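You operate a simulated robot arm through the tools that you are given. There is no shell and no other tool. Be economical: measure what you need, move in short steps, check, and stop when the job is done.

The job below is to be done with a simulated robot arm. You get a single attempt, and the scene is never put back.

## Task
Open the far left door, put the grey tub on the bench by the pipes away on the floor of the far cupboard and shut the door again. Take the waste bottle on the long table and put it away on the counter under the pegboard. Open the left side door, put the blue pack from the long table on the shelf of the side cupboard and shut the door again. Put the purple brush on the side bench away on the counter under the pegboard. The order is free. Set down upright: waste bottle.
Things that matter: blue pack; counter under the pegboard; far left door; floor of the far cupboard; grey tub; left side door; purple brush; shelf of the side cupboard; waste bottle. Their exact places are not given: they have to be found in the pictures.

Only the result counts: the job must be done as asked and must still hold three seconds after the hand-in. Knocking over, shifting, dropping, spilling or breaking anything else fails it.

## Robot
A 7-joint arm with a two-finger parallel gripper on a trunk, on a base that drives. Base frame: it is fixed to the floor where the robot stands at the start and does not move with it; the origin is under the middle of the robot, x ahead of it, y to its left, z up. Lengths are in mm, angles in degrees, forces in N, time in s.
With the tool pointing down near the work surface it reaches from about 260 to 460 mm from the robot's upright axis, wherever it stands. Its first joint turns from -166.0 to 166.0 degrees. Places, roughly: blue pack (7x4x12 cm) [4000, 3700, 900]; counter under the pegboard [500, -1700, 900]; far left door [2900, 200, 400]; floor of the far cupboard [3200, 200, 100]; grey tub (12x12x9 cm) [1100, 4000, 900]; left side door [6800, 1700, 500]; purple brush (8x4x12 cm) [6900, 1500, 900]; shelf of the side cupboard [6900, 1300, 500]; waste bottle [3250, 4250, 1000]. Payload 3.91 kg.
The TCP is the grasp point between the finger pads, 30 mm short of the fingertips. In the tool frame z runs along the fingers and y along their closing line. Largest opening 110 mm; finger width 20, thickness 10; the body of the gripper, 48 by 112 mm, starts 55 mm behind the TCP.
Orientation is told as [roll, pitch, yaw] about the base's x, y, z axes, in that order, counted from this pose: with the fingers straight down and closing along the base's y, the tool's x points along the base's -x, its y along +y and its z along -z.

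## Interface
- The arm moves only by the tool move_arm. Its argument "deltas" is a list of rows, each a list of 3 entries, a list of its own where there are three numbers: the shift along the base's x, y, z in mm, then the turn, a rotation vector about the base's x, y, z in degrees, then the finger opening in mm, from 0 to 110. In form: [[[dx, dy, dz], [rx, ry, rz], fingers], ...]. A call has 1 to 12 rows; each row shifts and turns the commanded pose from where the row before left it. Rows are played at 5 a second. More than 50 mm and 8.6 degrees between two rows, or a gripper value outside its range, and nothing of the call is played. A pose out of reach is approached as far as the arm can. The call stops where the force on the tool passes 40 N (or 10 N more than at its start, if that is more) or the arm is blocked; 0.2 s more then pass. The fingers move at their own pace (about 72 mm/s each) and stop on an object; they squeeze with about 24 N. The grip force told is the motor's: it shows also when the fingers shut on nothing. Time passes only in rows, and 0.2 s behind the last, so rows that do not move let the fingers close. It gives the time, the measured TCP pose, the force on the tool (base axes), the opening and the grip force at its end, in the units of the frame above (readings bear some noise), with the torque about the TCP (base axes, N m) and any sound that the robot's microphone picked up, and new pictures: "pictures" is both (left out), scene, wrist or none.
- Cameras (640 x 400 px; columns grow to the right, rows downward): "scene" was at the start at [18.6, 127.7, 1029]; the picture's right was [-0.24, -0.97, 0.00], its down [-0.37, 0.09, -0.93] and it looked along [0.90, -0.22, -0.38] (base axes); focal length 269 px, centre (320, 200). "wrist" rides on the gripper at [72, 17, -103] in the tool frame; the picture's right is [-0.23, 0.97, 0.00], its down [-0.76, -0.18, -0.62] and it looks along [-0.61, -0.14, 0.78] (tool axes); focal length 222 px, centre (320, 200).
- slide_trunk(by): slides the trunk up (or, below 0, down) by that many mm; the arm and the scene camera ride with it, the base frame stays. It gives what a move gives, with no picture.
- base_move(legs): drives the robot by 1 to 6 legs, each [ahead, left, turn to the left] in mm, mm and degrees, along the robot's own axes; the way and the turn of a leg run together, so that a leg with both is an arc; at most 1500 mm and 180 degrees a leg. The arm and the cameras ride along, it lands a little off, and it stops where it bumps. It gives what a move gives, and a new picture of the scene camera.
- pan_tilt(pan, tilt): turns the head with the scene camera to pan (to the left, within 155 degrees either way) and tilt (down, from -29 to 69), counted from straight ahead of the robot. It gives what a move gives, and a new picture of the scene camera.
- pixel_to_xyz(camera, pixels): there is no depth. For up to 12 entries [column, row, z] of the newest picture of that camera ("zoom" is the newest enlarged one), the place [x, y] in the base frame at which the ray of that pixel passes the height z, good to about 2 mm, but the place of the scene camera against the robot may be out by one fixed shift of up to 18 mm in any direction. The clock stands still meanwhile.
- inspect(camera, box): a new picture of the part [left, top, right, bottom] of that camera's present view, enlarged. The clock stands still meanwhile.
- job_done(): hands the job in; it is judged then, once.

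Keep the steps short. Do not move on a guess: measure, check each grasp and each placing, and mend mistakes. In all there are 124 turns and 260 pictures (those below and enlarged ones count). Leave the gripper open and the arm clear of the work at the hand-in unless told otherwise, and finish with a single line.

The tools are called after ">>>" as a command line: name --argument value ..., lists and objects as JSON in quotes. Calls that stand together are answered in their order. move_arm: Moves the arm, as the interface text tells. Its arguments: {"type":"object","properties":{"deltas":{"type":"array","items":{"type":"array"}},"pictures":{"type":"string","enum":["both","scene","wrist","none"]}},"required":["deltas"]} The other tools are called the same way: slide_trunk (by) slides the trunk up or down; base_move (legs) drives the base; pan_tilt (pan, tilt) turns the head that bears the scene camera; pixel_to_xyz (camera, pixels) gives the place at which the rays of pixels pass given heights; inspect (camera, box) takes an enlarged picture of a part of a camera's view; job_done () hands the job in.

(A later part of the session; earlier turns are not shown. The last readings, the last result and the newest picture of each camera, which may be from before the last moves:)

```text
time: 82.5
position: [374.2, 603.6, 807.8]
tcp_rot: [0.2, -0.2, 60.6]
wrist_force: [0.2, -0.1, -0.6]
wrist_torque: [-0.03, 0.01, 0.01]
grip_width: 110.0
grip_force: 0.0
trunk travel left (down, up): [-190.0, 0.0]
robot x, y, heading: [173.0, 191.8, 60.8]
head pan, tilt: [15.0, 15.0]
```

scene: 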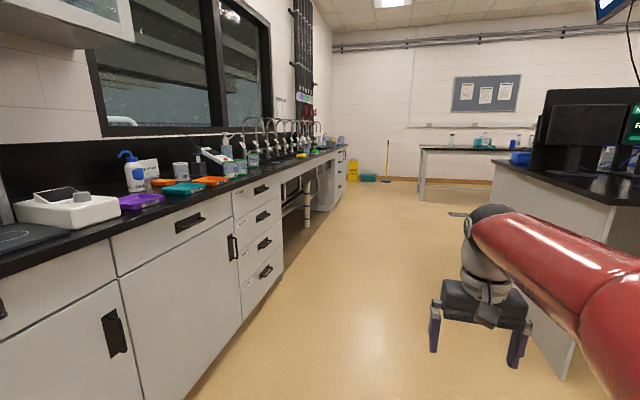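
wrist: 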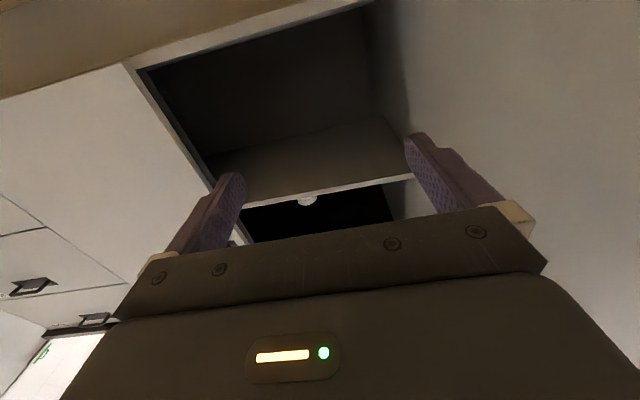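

Corridor is from u≈-920 to 717, I'm at 60: clear. I drive up and turn to face the bench by the pipes.

>>> base_move --legs '[[1500, 0, 0], [1500, 0, 0], [770, 0, 89.6]]'

>>> pan_tilt --pan 0 --tilt 22

```text
time: 100.4
position: [1184.1, 3723.8, 807.7]
tcp_rot: [0.0, 0.7, 141.2]
wrist_force: [10.9, -6.1, 2.6]
wrist_torque: [0.64, 1.08, 0.12]
grip_width: 110.1
grip_force: 0.0
trunk travel left (down, up): [-190.0, 0.0]
robot x, y, heading: [1549.0, 3462.9, 142.0]
head pan, tilt: [15.0, 15.0]
stopped in leg 3: the force on the tool passed its limit at 82 N (the readings are from after the stop); the commanded pose is now the measured one
```

scene: 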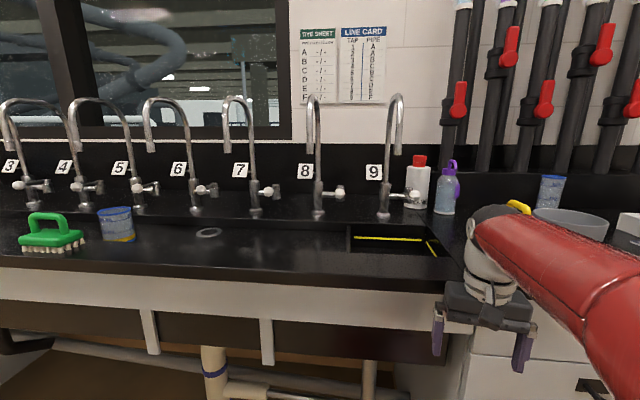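

```text
time: 101.2
position: [1183.7, 3724.1, 808.7]
tcp_rot: [-0.1, 0.6, 141.2]
wrist_force: [14.6, -8.9, 4.4]
wrist_torque: [0.85, 1.57, 0.13]
grip_width: 109.8
grip_force: 0.0
trunk travel left (down, up): [-190.0, 0.0]
robot x, y, heading: [1554.3, 3463.9, 141.8]
head pan, tilt: [0.0, 22.0]
```

scene: 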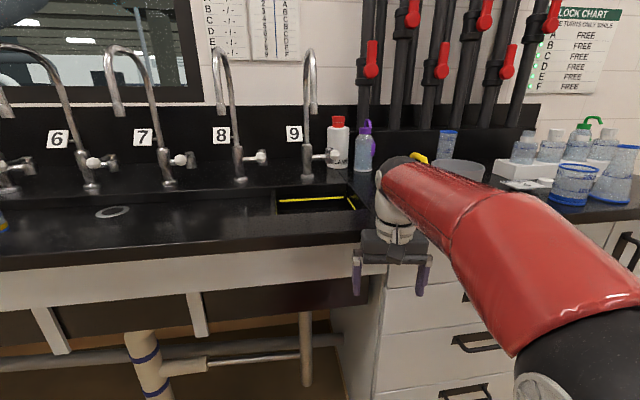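

The arc brought the gripper against the bench front. I back straight off, square up, and shift right toward the grey tub (seen at about column 465, row 165).

>>> base_move --legs '[[-200, 0, 0], [0, 0, 8.4], [0, -300, 0]]'

>>> pan_tilt --pan 5 --tilt 25

```text
time: 105.0
position: [1455.0, 3811.6, 806.8]
tcp_rot: [-0.1, 0.8, 149.8]
wrist_force: [0.0, 0.4, 0.2]
wrist_torque: [-0.03, -0.01, 0.0]
grip_width: 109.9
grip_force: 0.2
trunk travel left (down, up): [-190.0, 0.0]
robot x, y, heading: [1859.5, 3606.6, 150.3]
head pan, tilt: [0.0, 22.0]
```

scene: 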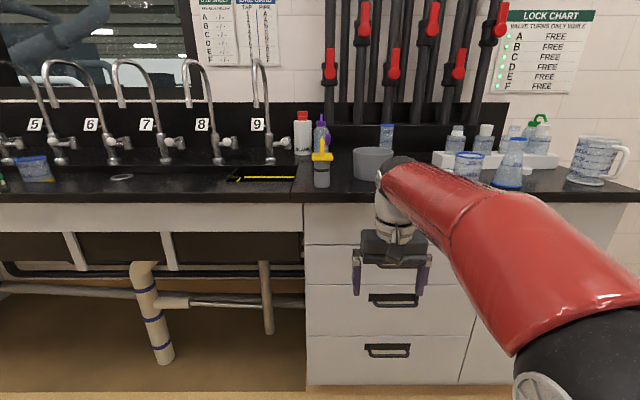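

```text
time: 105.7
position: [1455.4, 3811.6, 806.7]
tcp_rot: [0.0, 0.7, 149.9]
wrist_force: [-0.3, -0.3, -0.8]
wrist_torque: [0.01, -0.03, 0.03]
grip_width: 110.1
grip_force: 0.1
trunk travel left (down, up): [-190.0, 0.0]
robot x, y, heading: [1862.1, 3605.2, 150.2]
head pan, tilt: [5.0, 25.0]
```

scene: 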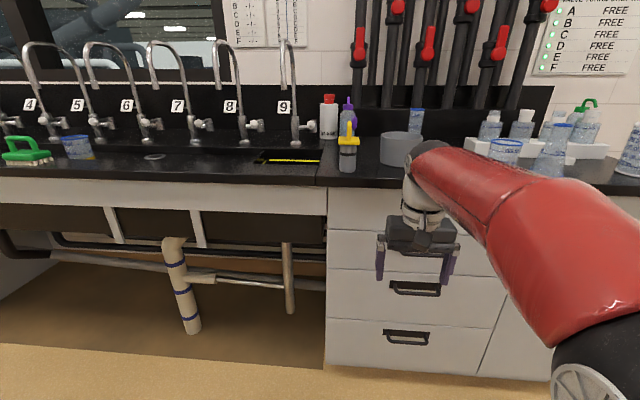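

I raise the arm well above the bench and measure the tub.

>>> pixel_to_xyz --camera "scene" --pixels '[[400, 166, 900], [382, 160, 900], [401, 135, 990], [382, 135, 990], [422, 135, 990], [347, 172, 900], [327, 183, 900], [327, 190, 870], [415, 134, 900]]'

>>> inspect --camera "scene" --box '[310, 90, 470, 190]'

>>> move_arm --deltas '[[[12, -7, 45], [0, 0, 0], 110], [[12, -7, 45], [0, 0, 0], 110], [[12, -7, 45], [0, 0, 0], 110], [[12, -7, 45], [0, 0, 0], 110], [[6, -4, 45], [0, 0, 0], 110], [[0, 0, 45], [0, 0, 0], 110], [[0, 0, 20], [0, 0, 0], 110]]'

```text
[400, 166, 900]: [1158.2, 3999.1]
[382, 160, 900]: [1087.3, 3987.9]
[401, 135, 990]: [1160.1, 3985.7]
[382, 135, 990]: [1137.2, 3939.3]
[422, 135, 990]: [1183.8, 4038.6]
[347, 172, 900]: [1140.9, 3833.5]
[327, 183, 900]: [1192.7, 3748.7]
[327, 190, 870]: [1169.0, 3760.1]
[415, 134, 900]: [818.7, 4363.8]
```

```text
4.00 times, centred on (390, 140) of scene
```

zoom: 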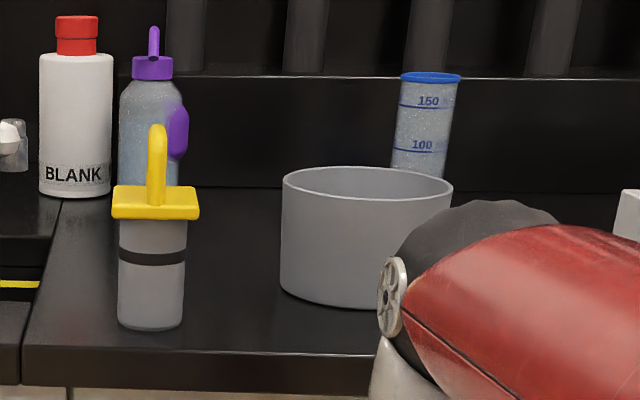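

```text
time: 107.3
position: [1510.5, 3777.0, 983.8]
tcp_rot: [0.1, 0.4, 149.9]
wrist_force: [-0.4, 0.0, -0.3]
wrist_torque: [0.03, 0.01, 0.02]
grip_width: 110.3
grip_force: 0.0
out of reach, approached as far as the arm can: row 4, 5, 6, 7
trunk travel left (down, up): [-190.0, 0.0]
robot x, y, heading: [1860.2, 3606.4, 150.6]
head pan, tilt: [5.0, 25.0]
```

scene: 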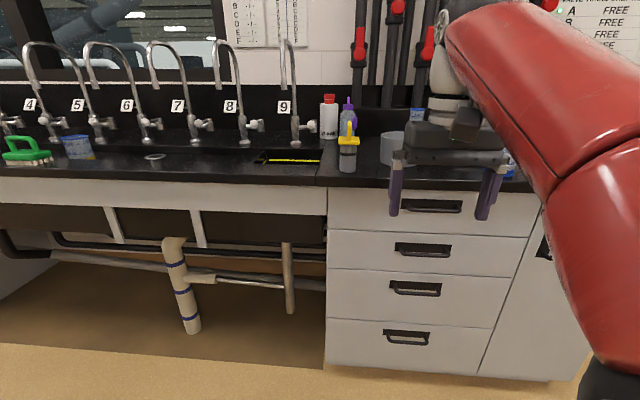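
wrist: 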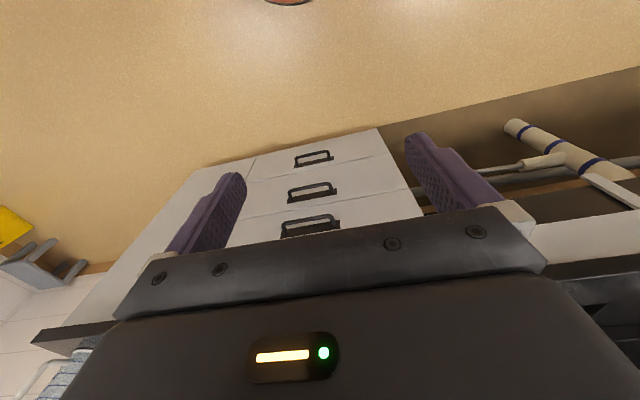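

The tub is an open round grey cup. I'll grip its side wall with the tool tilted 45° forward, so it also fits under the cupboard shelf. I tilt now, away from the bench.

>>> move_arm --deltas '[[[0, 0, 0], [3.7, 6.52, 0], 60], [[0, 0, 0], [3.7, 6.52, 0], 60], [[0, 0, 0], [3.7, 6.52, 0], 60], [[0, 0, 0], [3.7, 6.52, 0], 60], [[0, 0, 0], [3.7, 6.52, 0], 60], [[0, 0, 0], [3.7, 6.52, 0], 60], [[0, 0, 0], [0, 0, 0], 60]]'

```text
time: 108.9
position: [1510.7, 3777.7, 986.3]
tcp_rot: [0.6, -44.5, 149.7]
wrist_force: [0.7, 0.0, 0.6]
wrist_torque: [0.02, 0.01, 0.01]
grip_width: 60.0
grip_force: 0.1
trunk travel left (down, up): [-190.0, 0.0]
robot x, y, heading: [1859.6, 3608.8, 150.5]
head pan, tilt: [5.0, 25.0]
```

scene: 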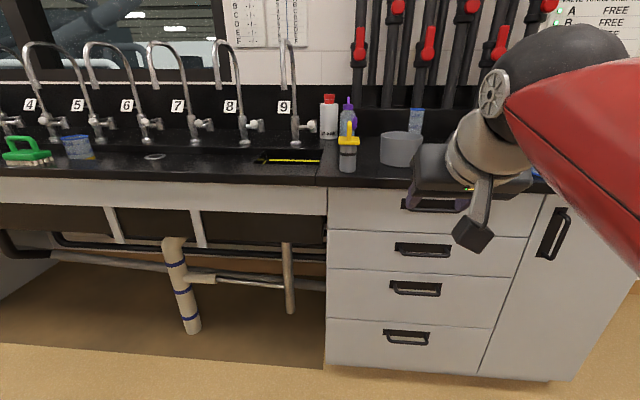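
wrist: 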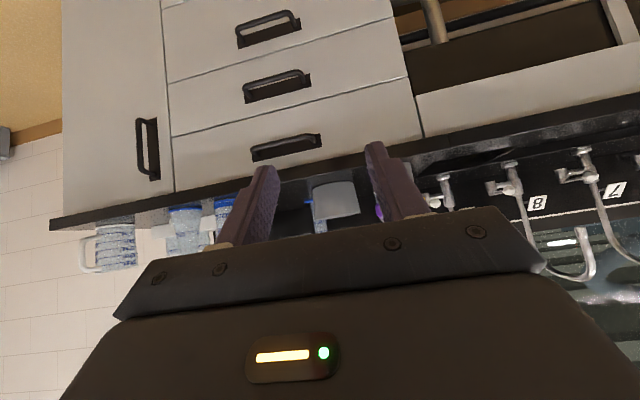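

I raise to about z 1090 in this tilt.

>>> move_arm --deltas '[[[0, 0, 40], [0, 0, 0], 60], [[0, 0, 40], [0, 0, 0], 60], [[0, 0, 40], [0, 0, 0], 60], [[0, 0, 0], [0, 0, 0], 60]]'

```text
time: 109.9
position: [1510.6, 3773.6, 1104.2]
tcp_rot: [0.5, -44.2, 149.7]
wrist_force: [-0.3, 0.4, -0.4]
wrist_torque: [0.0, 0.0, -0.03]
grip_width: 60.2
grip_force: 0.1
trunk travel left (down, up): [-190.0, 0.0]
robot x, y, heading: [1856.1, 3607.8, 150.5]
head pan, tilt: [5.0, 25.0]
```

scene: 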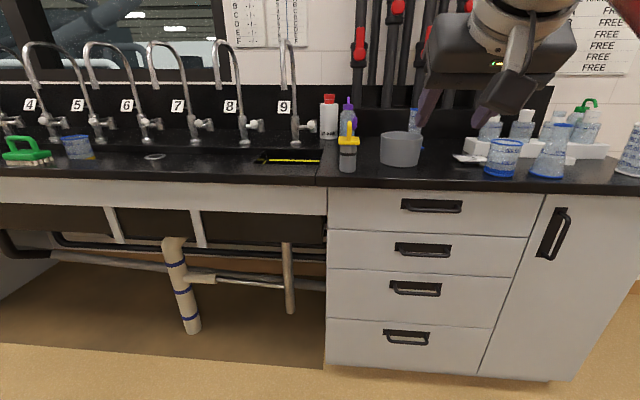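
wrist: 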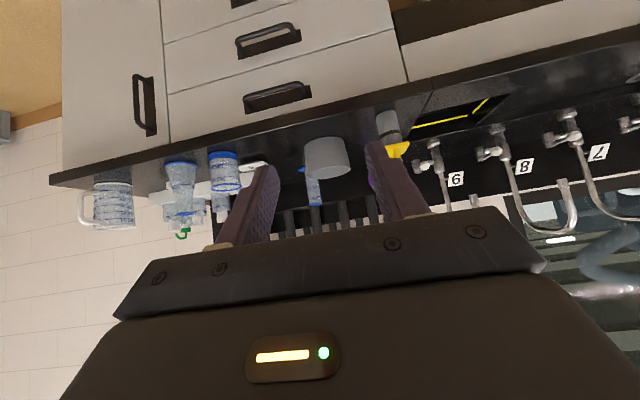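

>>> inspect --camera "wrist" --box '[250, 80, 410, 220]'

>>> inspect --camera "scene" --box '[330, 110, 450, 190]'

```text
2.86 times, centred on (330, 150) of wrist
```

zoom: 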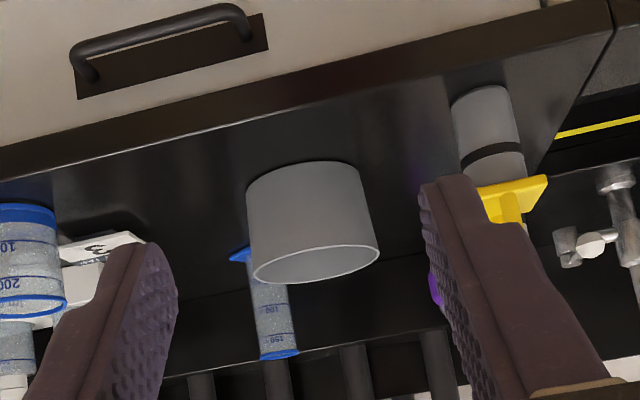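

```text
5.00 times, centred on (390, 150) of scene
```

zoom: 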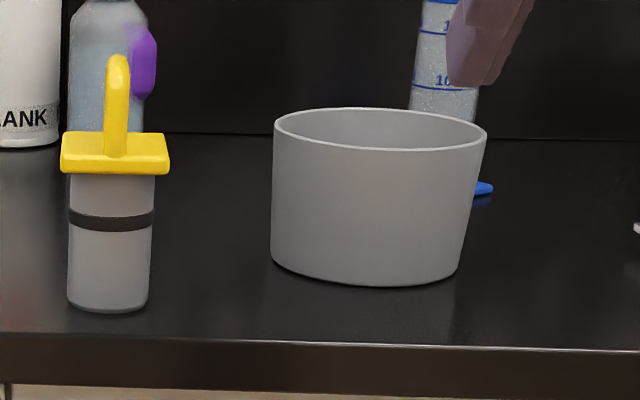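

>>> pixel_to_xyz --camera "wrist" --pixels '[[328.6, 172.4, 980], [328.6, 172.4, 1000], [306.6, 174.5, 990], [350.7, 169.3, 990], [323.7, 136.4, 900], [323.7, 136.4, 910]]'

>>> pixel_to_xyz --camera "scene" --pixels '[[406.2, 135.8, 980], [406.2, 135.8, 1000], [385, 134.4, 990], [427.4, 136.8, 990], [404, 167, 900], [404, 167, 910], [407, 131.8, 990], [407, 140, 990], [345, 172, 900]]'

```text
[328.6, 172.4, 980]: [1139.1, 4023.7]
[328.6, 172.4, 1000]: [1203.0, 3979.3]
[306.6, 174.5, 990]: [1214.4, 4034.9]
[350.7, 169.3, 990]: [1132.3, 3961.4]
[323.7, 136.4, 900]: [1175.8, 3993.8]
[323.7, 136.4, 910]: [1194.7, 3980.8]
```

```text
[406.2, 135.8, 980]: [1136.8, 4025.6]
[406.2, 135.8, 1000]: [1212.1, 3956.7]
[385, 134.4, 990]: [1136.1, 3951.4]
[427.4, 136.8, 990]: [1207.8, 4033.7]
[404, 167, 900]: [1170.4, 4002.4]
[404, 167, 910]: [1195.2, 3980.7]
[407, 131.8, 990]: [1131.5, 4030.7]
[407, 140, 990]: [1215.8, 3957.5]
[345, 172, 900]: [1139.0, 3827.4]
```

The two rays are too parallel for height. I drive 300 ahead and 85 right (everything is well below the gripper) and measure steeply.

>>> base_move --legs '[[300, -85, 0]]'

>>> pan_tilt --pan 10 --tilt 30

>>> inspect --camera "scene" --box '[260, 100, 460, 260]'

>>> move_arm --deltas '[[[0, 0, 0], [0, 0, 0], 60]]' --pictures "wrist"

```text
time: 112.0
position: [1294.4, 3998.4, 1104.2]
tcp_rot: [0.4, -44.3, 149.3]
wrist_force: [-0.7, -0.3, 1.0]
wrist_torque: [-0.02, 0.0, -0.03]
grip_width: 60.1
grip_force: 0.1
trunk travel left (down, up): [-190.0, 0.0]
robot x, y, heading: [1642.7, 3828.6, 150.1]
head pan, tilt: [5.0, 25.0]
```

scene: 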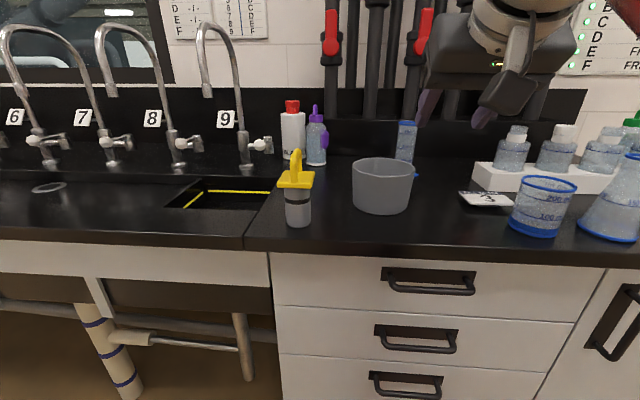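

```text
time: 112.7
position: [1294.5, 3998.1, 1104.3]
tcp_rot: [0.6, -44.4, 149.3]
wrist_force: [-0.7, -0.5, -0.3]
wrist_torque: [0.02, 0.01, 0.01]
grip_width: 60.0
grip_force: 0.0
trunk travel left (down, up): [-190.0, 0.0]
robot x, y, heading: [1641.0, 3830.2, 150.2]
head pan, tilt: [10.0, 30.0]
```

scene: 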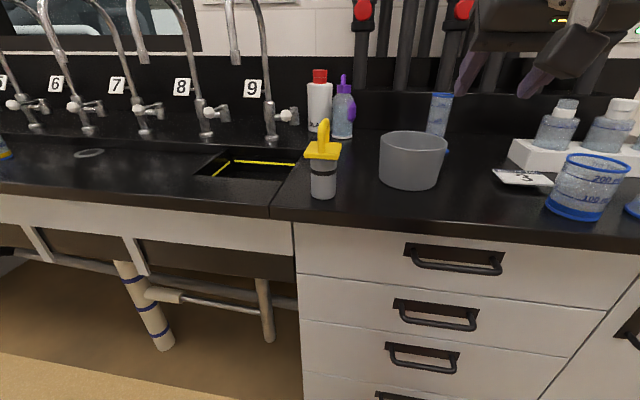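

```text
2.50 times, centred on (360, 180) of scene
```

zoom: 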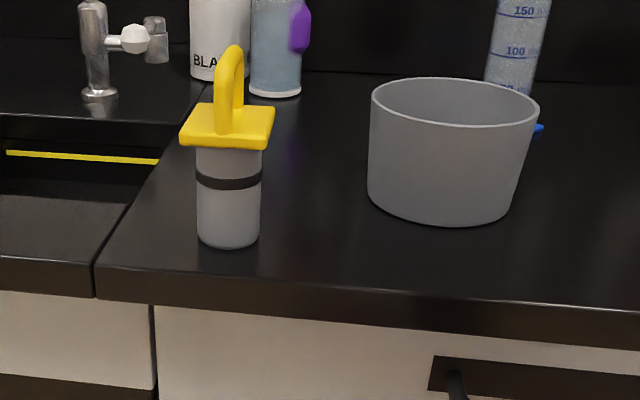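

```text
time: 113.1
position: [1294.3, 3998.5, 1104.6]
tcp_rot: [0.5, -44.3, 149.3]
wrist_force: [-0.1, -0.3, 0.2]
wrist_torque: [-0.01, 0.03, -0.01]
grip_width: 60.2
grip_force: 0.1
trunk travel left (down, up): [-190.0, 0.0]
robot x, y, heading: [1646.9, 3828.0, 149.9]
head pan, tilt: [10.0, 30.0]
```

wrist: 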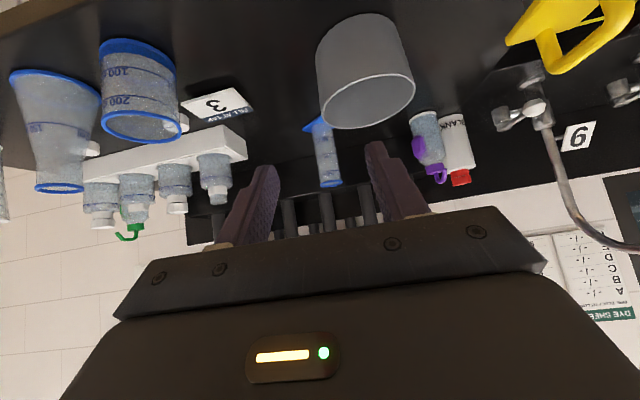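

>>> pixel_to_xyz --camera "scene" --pixels '[[380.4, 139.2, 980], [447.6, 144.8, 980], [414, 141.5, 980], [414, 141.5, 960], [408, 190.8, 890], [408, 190.8, 870]]'

>>> pixel_to_xyz --camera "wrist" --pixels '[[320, 115, 980], [414, 90, 980], [367, 102, 980], [367, 102, 960], [358, 13, 890], [358, 13, 870], [365, 77, 980], [367, 129, 980]]'

```text
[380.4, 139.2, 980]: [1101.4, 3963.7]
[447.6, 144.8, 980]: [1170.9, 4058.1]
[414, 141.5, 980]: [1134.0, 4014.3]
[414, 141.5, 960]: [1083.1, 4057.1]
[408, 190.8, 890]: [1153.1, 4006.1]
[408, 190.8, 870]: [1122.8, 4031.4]
```

```text
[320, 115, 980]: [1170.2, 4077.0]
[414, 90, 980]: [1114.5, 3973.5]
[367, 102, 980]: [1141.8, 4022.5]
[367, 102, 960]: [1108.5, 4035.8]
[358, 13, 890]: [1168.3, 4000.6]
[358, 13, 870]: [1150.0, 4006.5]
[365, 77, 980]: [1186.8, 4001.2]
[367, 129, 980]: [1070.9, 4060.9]
```

Rim centre ≈ (1137, 4026), rim z≈980, bench ≈890. I go diagonally down to straddle the right wall, stopping 40 mm short to check.

>>> move_arm --deltas '[[[-32.2, 19.2, -33], [0, 0, 0], 40], [[-32.2, 19.2, -33], [0, 0, 0], 40], [[-32.2, 19.2, -33], [0, 0, 0], 40]]'

```text
time: 113.9
position: [1197.2, 4057.6, 1006.3]
tcp_rot: [0.6, -44.3, 149.4]
wrist_force: [-0.2, 0.2, -0.3]
wrist_torque: [0.0, 0.06, -0.03]
grip_width: 39.9
grip_force: 0.0
trunk travel left (down, up): [-190.0, 0.0]
robot x, y, heading: [1643.1, 3830.6, 149.8]
head pan, tilt: [10.0, 30.0]
```

scene: 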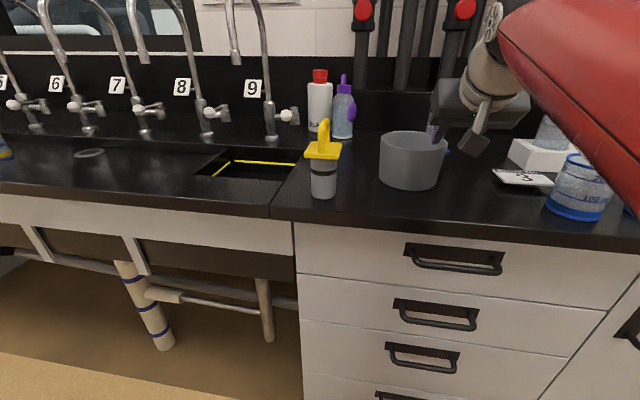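
wrist: 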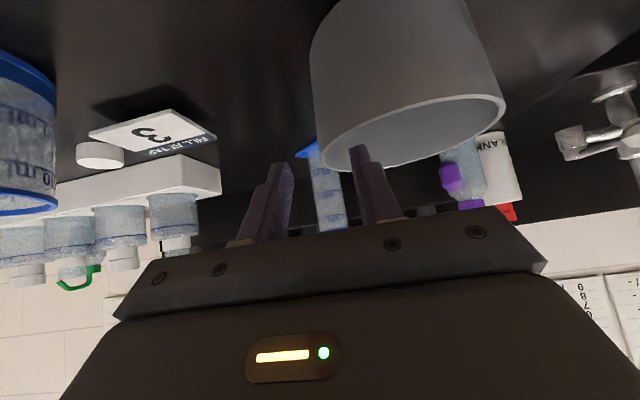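

The fingers straddle the wall properly. I finish the descent and close.

>>> move_arm --deltas '[[[-16, 9, -19], [0, 0, 0], 40], [[-16, 9, -19], [0, 0, 0], 40], [[0, 0, 0], [0, 0, 0], 0], [[0, 0, 0], [0, 0, 0], 0], [[0, 0, 0], [0, 0, 0], 0]]'

```text
time: 115.1
position: [1164.5, 4074.9, 967.1]
tcp_rot: [0.5, -44.4, 149.2]
wrist_force: [0.6, -0.4, 2.3]
wrist_torque: [-0.24, 0.06, 0.05]
grip_width: 11.0
grip_force: 24.2
trunk travel left (down, up): [-190.0, 0.0]
robot x, y, heading: [1646.6, 3826.4, 149.8]
head pan, tilt: [10.0, 30.0]
```

scene: 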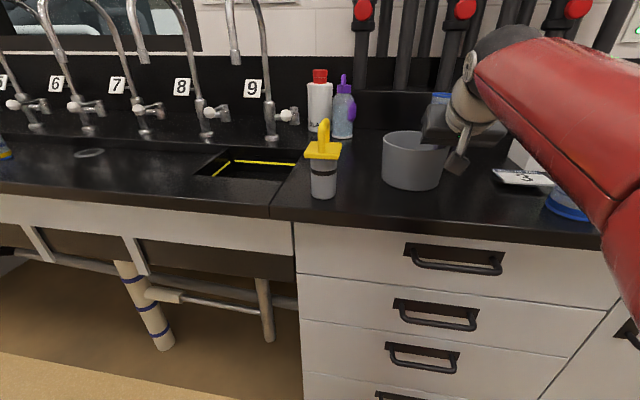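
wrist: 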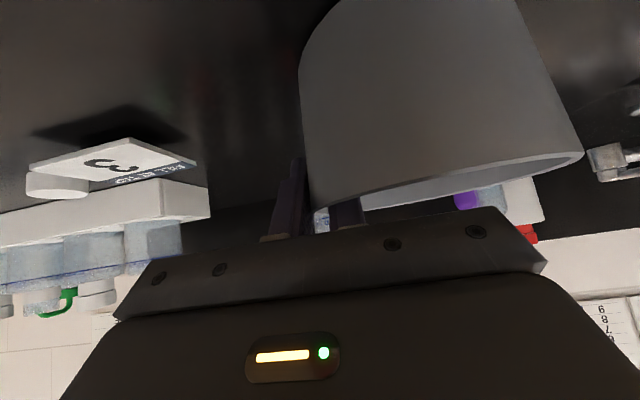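

Gripped at 11 mm. I lift straight up.

>>> move_arm --deltas '[[[0, 0, 15], [0, 0, 0], 0], [[0, 0, 25], [0, 0, 0], 0], [[0, 0, 30], [0, 0, 0], 0], [[0, 0, 30], [0, 0, 0], 0], [[0, 0, 0], [0, 0, 0], 0]]'

```text
time: 116.3
position: [1166.0, 4072.7, 1067.3]
tcp_rot: [0.6, -44.3, 149.3]
wrist_force: [-0.1, 0.8, -0.7]
wrist_torque: [0.01, -0.03, -0.01]
grip_width: 9.3
grip_force: 24.2
trunk travel left (down, up): [-190.0, 0.0]
robot x, y, heading: [1645.0, 3826.7, 149.9]
head pan, tilt: [10.0, 30.0]
```

scene: 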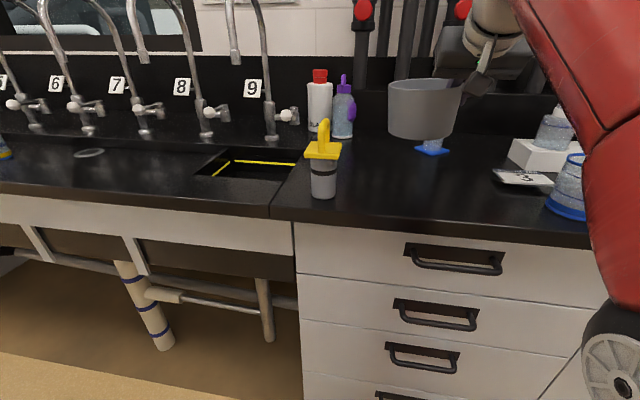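
wrist: 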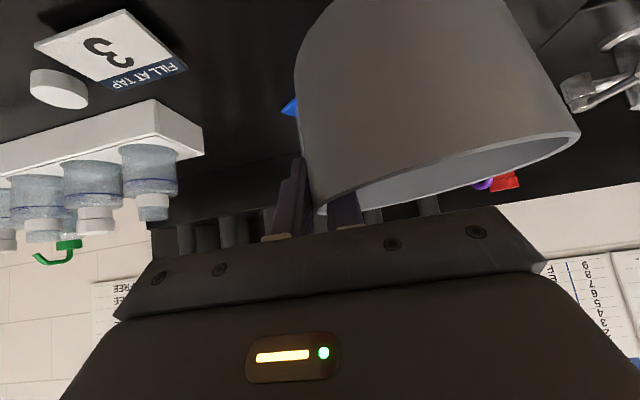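

Held well. I back off, turn, and drive back to the open cupboard.

>>> base_move --legs '[[-350, 0, 0], [0, 0, -89.6], [-1500, 0, 0], [-1500, 0, 0], [-650, 0, 0], [0, -1200, 0]]'

>>> pan_tilt --pan -30 --tilt 25

```text
time: 145.5
position: [1238.2, 452.8, 1067.8]
tcp_rot: [0.5, -44.3, 56.2]
wrist_force: [-0.3, 0.0, -0.9]
wrist_torque: [-0.04, -0.04, 0.02]
grip_width: 6.1
grip_force: 23.8
trunk travel left (down, up): [-190.0, 0.0]
robot x, y, heading: [967.1, -12.3, 56.8]
head pan, tilt: [10.0, 30.0]
```

scene: 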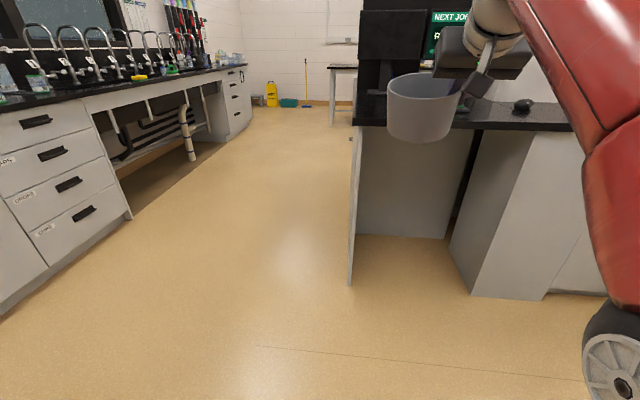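

```text
time: 146.5
position: [1238.7, 452.8, 1065.9]
tcp_rot: [0.6, -44.3, 56.2]
wrist_force: [0.5, -0.6, -1.3]
wrist_torque: [0.0, -0.02, 0.0]
grip_width: 5.7
grip_force: 23.5
trunk travel left (down, up): [-190.0, 0.0]
robot x, y, heading: [972.1, -9.2, 57.0]
head pan, tilt: [-30.0, 25.0]
```

scene: 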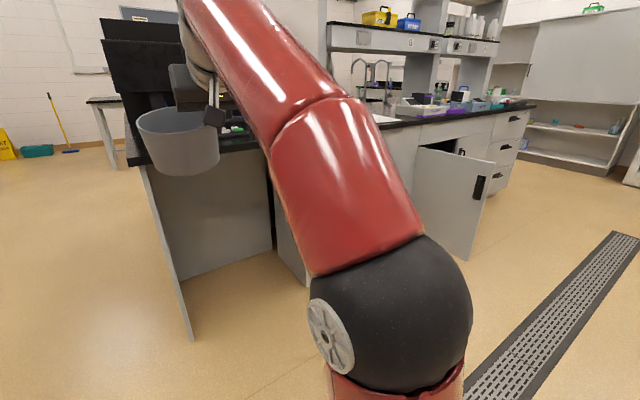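

The grip settles at 5.7 mm, tub still held. I square up and drive right to the cupboard.

>>> base_move --legs '[[0, 0, 3.5], [0, -1000, 0], [0, -660, 0]]'

>>> slide_trunk --by -190

>>> pan_tilt --pan 5 --tilt 30

```text
time: 155.5
position: [2659.2, -350.2, 1067.1]
tcp_rot: [0.4, -44.3, 60.2]
wrist_force: [-0.2, 0.2, -0.2]
wrist_torque: [-0.05, -0.02, 0.0]
grip_width: 5.4
grip_force: 24.3
trunk travel left (down, up): [-190.0, 0.0]
robot x, y, heading: [2422.6, -833.2, 60.8]
head pan, tilt: [-30.0, 25.0]
```

scene: 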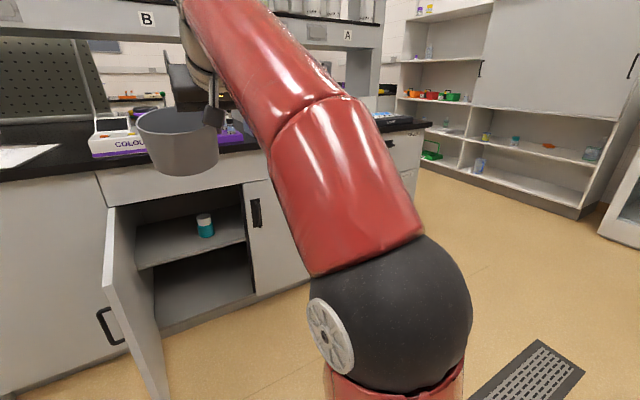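

```text
time: 157.5
position: [2659.8, -349.8, 876.4]
tcp_rot: [0.6, -44.3, 60.2]
wrist_force: [0.0, 0.0, -0.6]
wrist_torque: [-0.04, -0.02, 0.01]
grip_width: 5.4
grip_force: 23.9
trunk travel left (down, up): [0.0, 190.0]
robot x, y, heading: [2422.4, -831.0, 61.0]
head pan, tilt: [-30.0, 25.0]
```

```text
time: 158.6
position: [2659.5, -350.2, 877.0]
tcp_rot: [0.4, -44.3, 60.2]
wrist_force: [-0.3, -0.2, -0.7]
wrist_torque: [-0.03, -0.04, 0.0]
grip_width: 5.3
grip_force: 23.9
trunk travel left (down, up): [0.0, 190.0]
robot x, y, heading: [2422.8, -829.1, 60.8]
head pan, tilt: [5.0, 30.0]
```

scene: 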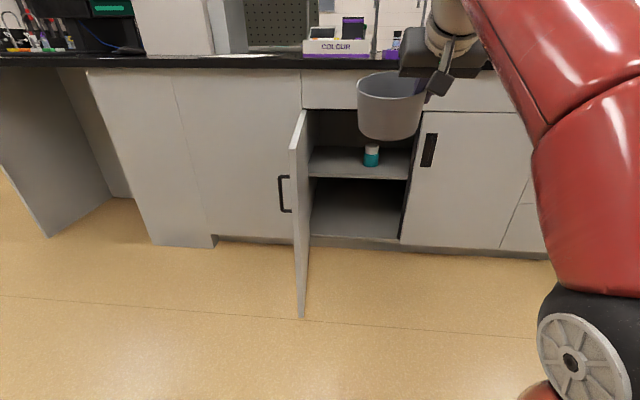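

I lower the arm with the tub in the free aisle.

>>> move_arm --deltas '[[[5, 8.7, -48], [0, 0, 0], 0], [[5, 8.7, -48], [0, 0, 0], 0], [[5, 8.7, -48], [0, 0, 0], 0], [[5, 8.7, -48], [0, 0, 0], 0], [[5, 8.7, -48], [0, 0, 0], 0], [[5, 8.7, -48], [0, 0, 0], 0], [[5, 8.7, -48], [0, 0, 0], 0], [[5, 8.7, -48], [0, 0, 0], 0], [[5, 8.7, -48], [0, 0, 0], 0], [[5, 8.7, -48], [0, 0, 0], 0], [[5, 8.7, -48], [0, 0, 0], 0], [[5, 8.7, -48], [0, 0, 0], 0]]'

```text
time: 161.2
position: [2720.6, -243.0, 302.3]
tcp_rot: [0.4, -44.3, 60.3]
wrist_force: [0.3, 0.6, -1.0]
wrist_torque: [-0.02, -0.03, 0.04]
grip_width: 5.0
grip_force: 23.8
trunk travel left (down, up): [0.0, 190.0]
robot x, y, heading: [2425.2, -828.2, 61.1]
head pan, tilt: [5.0, 30.0]
```

scene: 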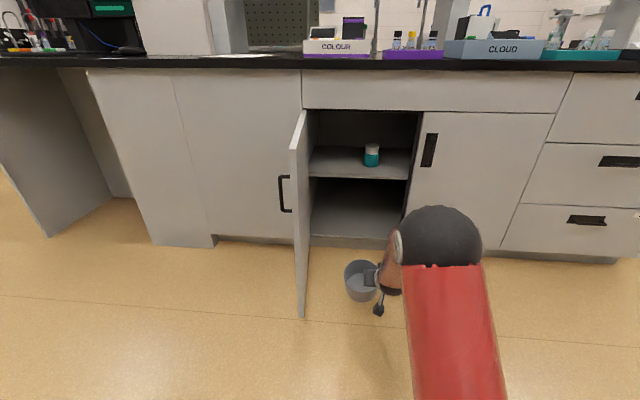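
wrist: 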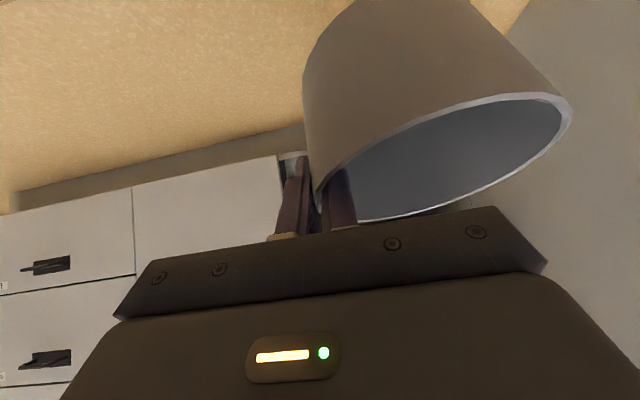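

I check where the elbow is relative to the TCP, as it must not hit the cabinet front.

>>> pixel_to_xyz --camera "scene" --pixels '[[440, 207, 700], [440, 207, 600], [440, 207, 500], [360, 285, 210], [360, 262, 200], [380, 290, 300]]'

>>> inspect --camera "scene" --box '[320, 180, 520, 340]'

```text
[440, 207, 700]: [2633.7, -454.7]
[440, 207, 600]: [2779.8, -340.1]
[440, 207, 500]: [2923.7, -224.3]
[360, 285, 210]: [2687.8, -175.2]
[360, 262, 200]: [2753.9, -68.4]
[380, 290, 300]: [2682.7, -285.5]
```

```text
2.50 times, centred on (420, 260) of scene
```

zoom: 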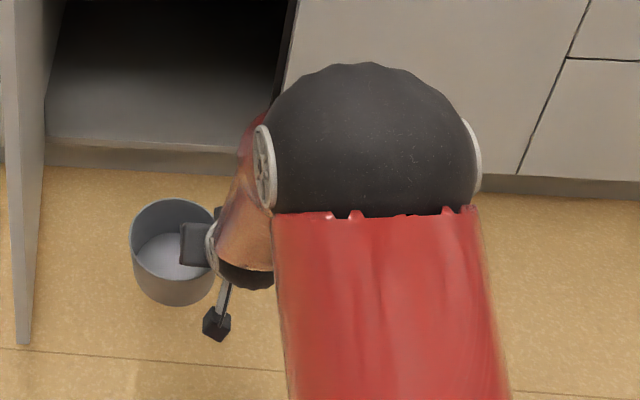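

I extend further and lower, to see how the elbow lies when the arm is stretched.

>>> move_arm --deltas '[[[17, 30, -25], [0, 0, 0], 0], [[17, 30, -25], [0, 0, 0], 0], [[17, 30, -25], [0, 0, 0], 0]]'

>>> pixel_to_xyz --camera "scene" --pixels '[[430, 207, 600]]'

```text
time: 161.9
position: [2772.1, -153.8, 227.3]
tcp_rot: [0.4, -44.3, 60.1]
wrist_force: [0.2, 1.0, -0.4]
wrist_torque: [-0.06, -0.01, 0.03]
grip_width: 5.2
grip_force: 23.6
trunk travel left (down, up): [0.0, 190.0]
robot x, y, heading: [2422.8, -829.9, 61.0]
head pan, tilt: [5.0, 30.0]
```

scene: 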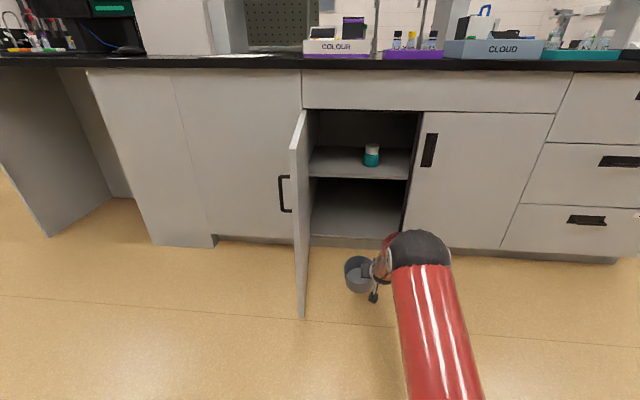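
wrist: 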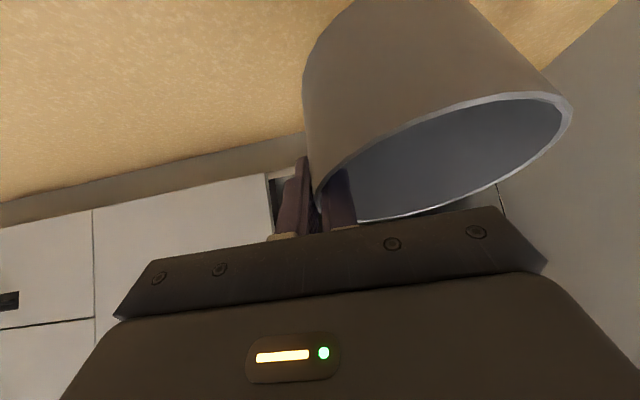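

```text
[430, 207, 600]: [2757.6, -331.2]
```

The forearm then lies along the 45° line, about 190 mm behind the TCP: it fits under the shelf. I drive in with the base in two steps, checking the height.

>>> base_move --legs '[[280, 0, -0.6]]'

>>> pan_tilt --pan 5 --tilt 42

>>> move_arm --deltas '[[[0, 0, 0], [0, 0, 0], 0]]' --pictures "wrist"

```text
time: 163.9
position: [2915.8, 85.9, 227.0]
tcp_rot: [0.5, -44.2, 59.5]
wrist_force: [0.2, -1.3, -0.2]
wrist_torque: [0.0, -0.04, 0.03]
grip_width: 4.7
grip_force: 23.8
trunk travel left (down, up): [0.0, 190.0]
robot x, y, heading: [2560.0, -587.7, 60.3]
head pan, tilt: [5.0, 30.0]
```

scene: 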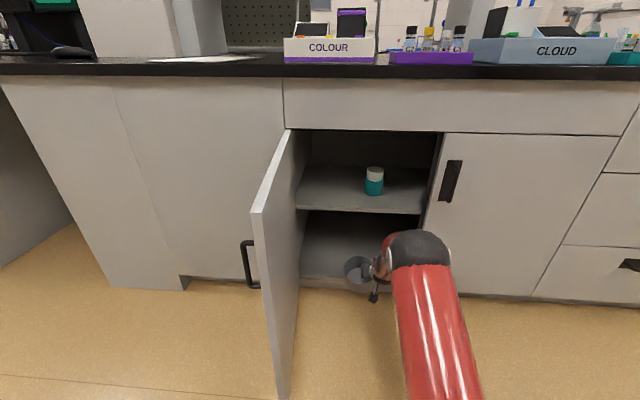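

```text
time: 164.7
position: [2915.2, 85.4, 226.9]
tcp_rot: [0.4, -44.3, 59.5]
wrist_force: [0.0, 0.0, -0.7]
wrist_torque: [-0.04, -0.05, 0.02]
grip_width: 5.2
grip_force: 23.6
trunk travel left (down, up): [0.0, 190.0]
robot x, y, heading: [2556.6, -587.5, 60.2]
head pan, tilt: [5.0, 42.0]
```

scene: 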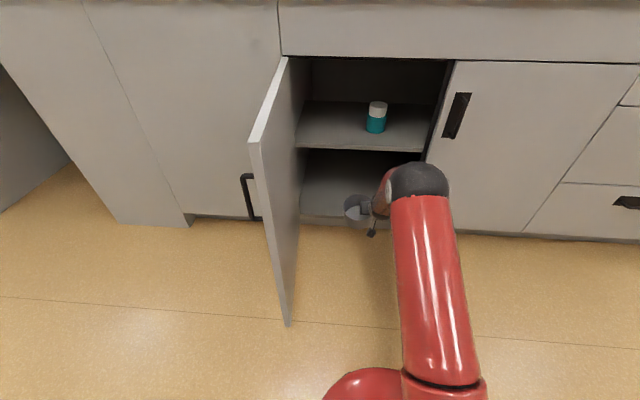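

```text
time: 165.1
position: [2915.7, 85.6, 226.9]
tcp_rot: [0.6, -44.3, 59.6]
wrist_force: [-0.4, -0.3, -0.4]
wrist_torque: [-0.02, -0.02, -0.01]
grip_width: 4.9
grip_force: 23.5
trunk travel left (down, up): [0.0, 190.0]
robot x, y, heading: [2561.7, -590.0, 60.1]
head pan, tilt: [5.0, 42.0]
```

wrist: 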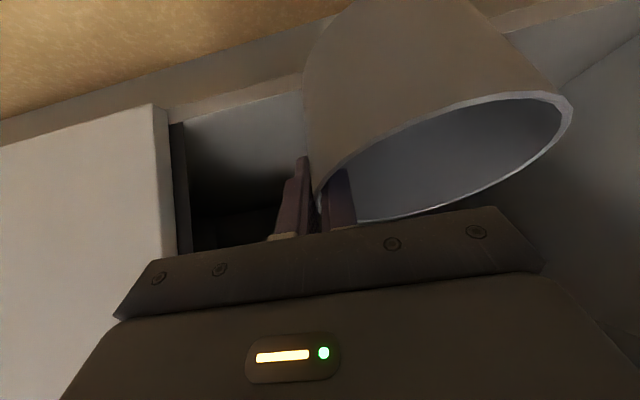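

>>> pixel_to_xyz --camera "wrist" --pixels '[[185, 123, 100], [185, 123, 115], [185, 123, 130], [300, 93, 100], [300, 93, 115], [300, 93, 130], [155, 105, 100], [155, 105, 115]]'

>>> pixel_to_xyz --camera "scene" --pixels '[[303, 216, 100], [303, 216, 115], [303, 216, 130], [297, 148, 400], [297, 148, 430], [423, 151, 430]]'

>>> inspect --camera "wrist" --box '[100, 0, 420, 200]'

```text
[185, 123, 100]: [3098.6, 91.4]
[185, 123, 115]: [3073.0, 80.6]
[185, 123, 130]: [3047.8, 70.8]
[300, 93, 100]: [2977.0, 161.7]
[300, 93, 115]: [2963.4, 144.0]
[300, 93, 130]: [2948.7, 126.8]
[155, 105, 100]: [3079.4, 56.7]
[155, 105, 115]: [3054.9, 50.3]
```

```text
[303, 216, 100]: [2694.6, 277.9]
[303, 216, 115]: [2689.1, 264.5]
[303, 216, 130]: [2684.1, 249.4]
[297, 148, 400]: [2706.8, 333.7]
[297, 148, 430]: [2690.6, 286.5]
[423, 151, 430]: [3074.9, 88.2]
```

```text
2.00 times, centred on (260, 100) of wrist
```

zoom: 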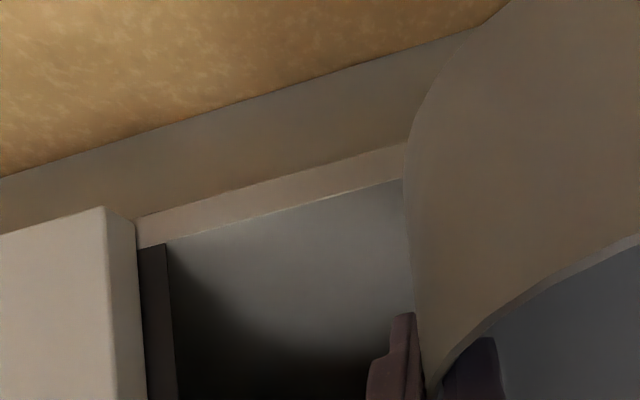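

Floor ≈ z 120, shelf underside ≈ 430. At TCP z 227 there's clearance on both sides. I drive 150 further in.

>>> base_move --legs '[[150, 0, 0]]'

>>> move_arm --deltas '[[[0, 0, -8], [0, 0, 0], 0], [[0, 0, -6], [0, 0, 0], 0]]'

```text
time: 166.4
position: [2988.4, 212.2, 226.1]
tcp_rot: [0.5, -44.3, 59.5]
wrist_force: [0.1, 0.5, -0.9]
wrist_torque: [-0.05, -0.01, 0.02]
grip_width: 4.7
grip_force: 24.2
trunk travel left (down, up): [0.0, 190.0]
robot x, y, heading: [2630.5, -460.7, 60.3]
head pan, tilt: [5.0, 42.0]
```

scene: 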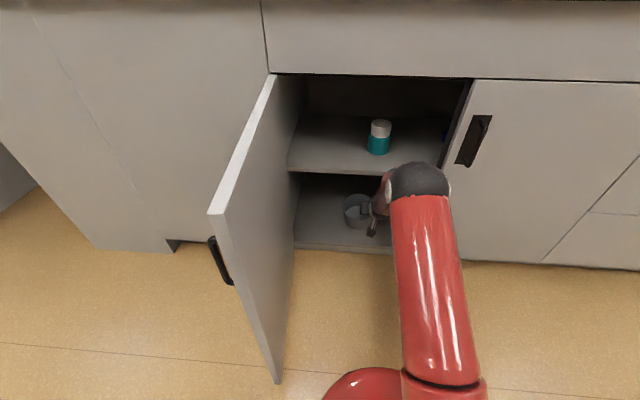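

```text
time: 167.0
position: [2988.7, 212.6, 212.7]
tcp_rot: [0.4, -44.2, 59.5]
wrist_force: [0.1, 0.2, -0.6]
wrist_torque: [-0.04, -0.03, 0.0]
grip_width: 4.7
grip_force: 24.0
trunk travel left (down, up): [0.0, 190.0]
robot x, y, heading: [2632.8, -458.9, 60.1]
head pan, tilt: [5.0, 42.0]
```

scene: 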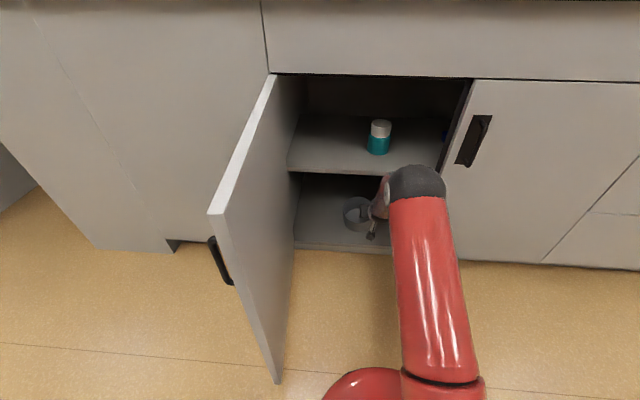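
wrist: 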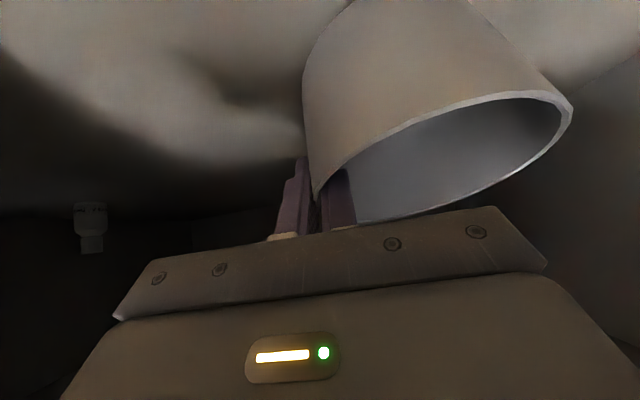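

Inside. I lower slowly, watching the force.

>>> move_arm --deltas '[[[0, 0, -4], [0, 0, 0], 0], [[0, 0, -4], [0, 0, 0], 0], [[0, 0, -3], [0, 0, 0], 0]]' --pictures "none"

>>> move_arm --deltas '[[[0, 0, -3], [0, 0, 0], 0], [[0, 0, -3], [0, 0, 0], 0]]' --pictures "none"

>>> move_arm --deltas '[[[0, 0, -3], [0, 0, 0], 0], [[0, 0, -3], [0, 0, 0], 0]]' --pictures "wrist"

```text
time: 167.8
position: [2988.9, 213.8, 201.1]
tcp_rot: [0.5, -44.3, 59.5]
wrist_force: [-0.1, -0.1, -0.1]
wrist_torque: [-0.02, 0.0, 0.01]
grip_width: 4.9
grip_force: 24.0
trunk travel left (down, up): [0.0, 190.0]
robot x, y, heading: [2635.8, -460.0, 60.4]
head pan, tilt: [5.0, 42.0]
```

```text
time: 168.4
position: [2990.7, 214.2, 198.7]
tcp_rot: [0.4, -44.6, 59.4]
wrist_force: [4.1, -2.0, 12.5]
wrist_torque: [-0.09, 0.44, 0.09]
grip_width: 5.2
grip_force: 24.3
trunk travel left (down, up): [0.0, 190.0]
robot x, y, heading: [2632.6, -460.3, 60.2]
head pan, tilt: [5.0, 42.0]
```

```text
time: 169.0
position: [2990.7, 213.7, 195.1]
tcp_rot: [0.4, -44.7, 59.4]
wrist_force: [6.5, -2.2, 24.8]
wrist_torque: [-0.23, 0.62, 0.1]
grip_width: 5.5
grip_force: 24.2
trunk travel left (down, up): [0.0, 190.0]
robot x, y, heading: [2630.8, -462.9, 60.2]
head pan, tilt: [5.0, 42.0]
```

wrist: 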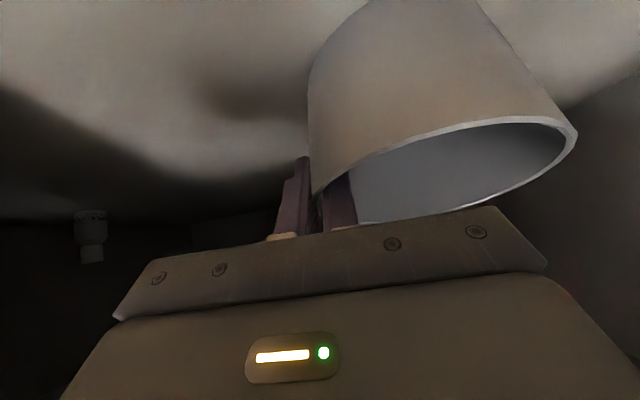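

Contact at TCP z≈198 (25 N now); the tub is righting itself. I ease up 2 mm and open.

>>> move_arm --deltas '[[[0, 0, -2], [0, 0, 0], 5], [[0, 0, 0], [0, 0, 0], 12], [[0, 0, 0], [0, 0, 0], 26], [[0, 0, 0], [0, 0, 0], 34], [[0, 0, 0], [0, 0, 0], 34]]'

```text
time: 170.2
position: [2988.0, 212.3, 188.8]
tcp_rot: [0.5, -44.3, 59.4]
wrist_force: [-0.9, 0.0, 0.9]
wrist_torque: [0.0, -0.03, -0.04]
grip_width: 33.7
grip_force: 0.0
trunk travel left (down, up): [0.0, 190.0]
robot x, y, heading: [2630.5, -459.3, 60.3]
head pan, tilt: [5.0, 42.0]
```

scene: 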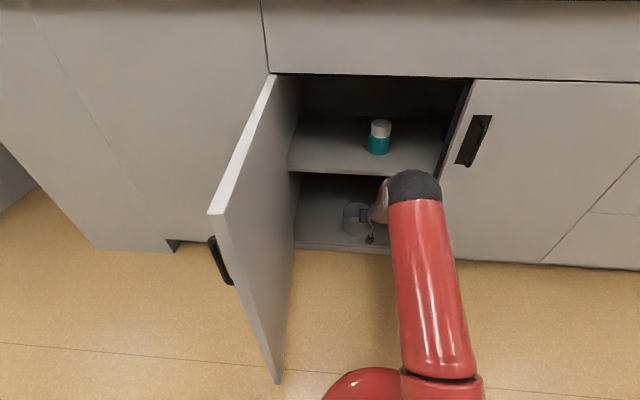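
wrist: 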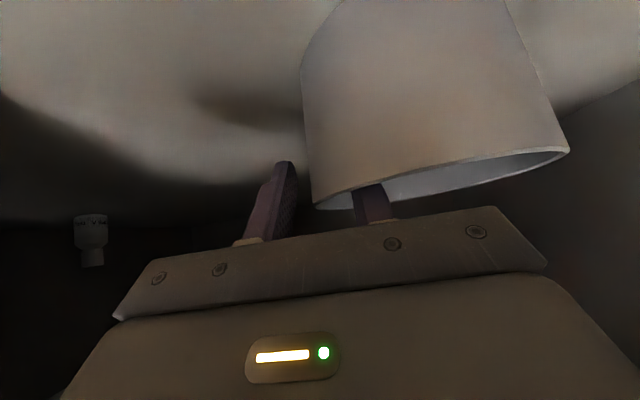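

The tub stands upright, released. I withdraw along the tool axis, then back the base off.

>>> move_arm --deltas '[[[-14.8, -26, 30], [0, 0, 0], 34], [[-14.8, -26, 30], [0, 0, 0], 34], [[-14.8, -26, 30], [0, 0, 0], 34]]' --pictures "none"

>>> base_move --legs '[[-420, 0, 0]]'

>>> inspect --camera "scene" --box '[220, 40, 460, 240]'

```text
time: 171.0
position: [2947.3, 135.8, 279.4]
tcp_rot: [0.4, -44.2, 59.5]
wrist_force: [0.6, 0.3, 1.1]
wrist_torque: [0.02, -0.01, 0.03]
grip_width: 33.9
grip_force: 0.0
trunk travel left (down, up): [0.0, 190.0]
robot x, y, heading: [2630.1, -462.8, 60.4]
head pan, tilt: [5.0, 42.0]
```

```text
time: 173.6
position: [2738.3, -231.6, 280.5]
tcp_rot: [0.5, -44.4, 59.4]
wrist_force: [-0.3, 0.2, 0.0]
wrist_torque: [0.02, 0.04, 0.01]
grip_width: 34.1
grip_force: 0.1
trunk travel left (down, up): [0.0, 190.0]
robot x, y, heading: [2419.6, -826.2, 59.9]
head pan, tilt: [5.0, 42.0]
```

scene: 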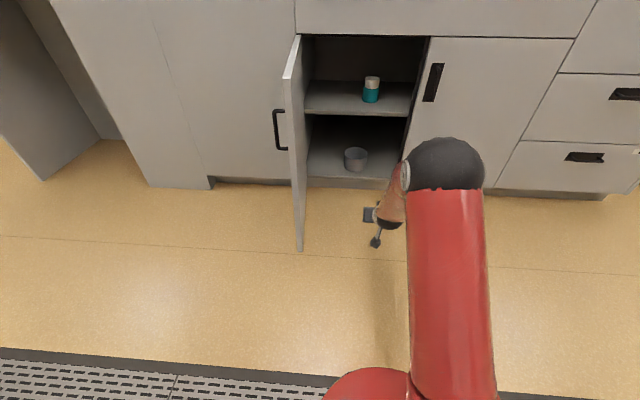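

```text
2.00 times, centred on (340, 140) of scene
```

zoom: 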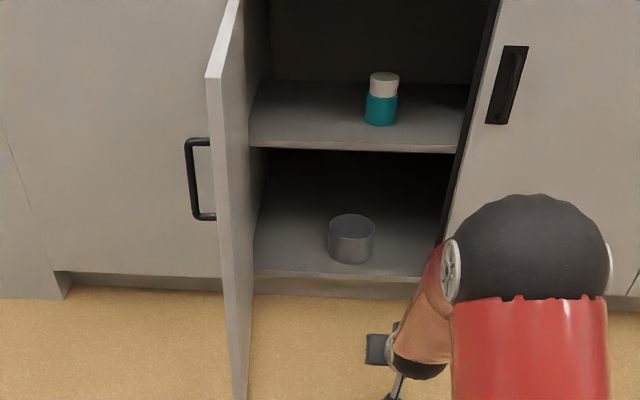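

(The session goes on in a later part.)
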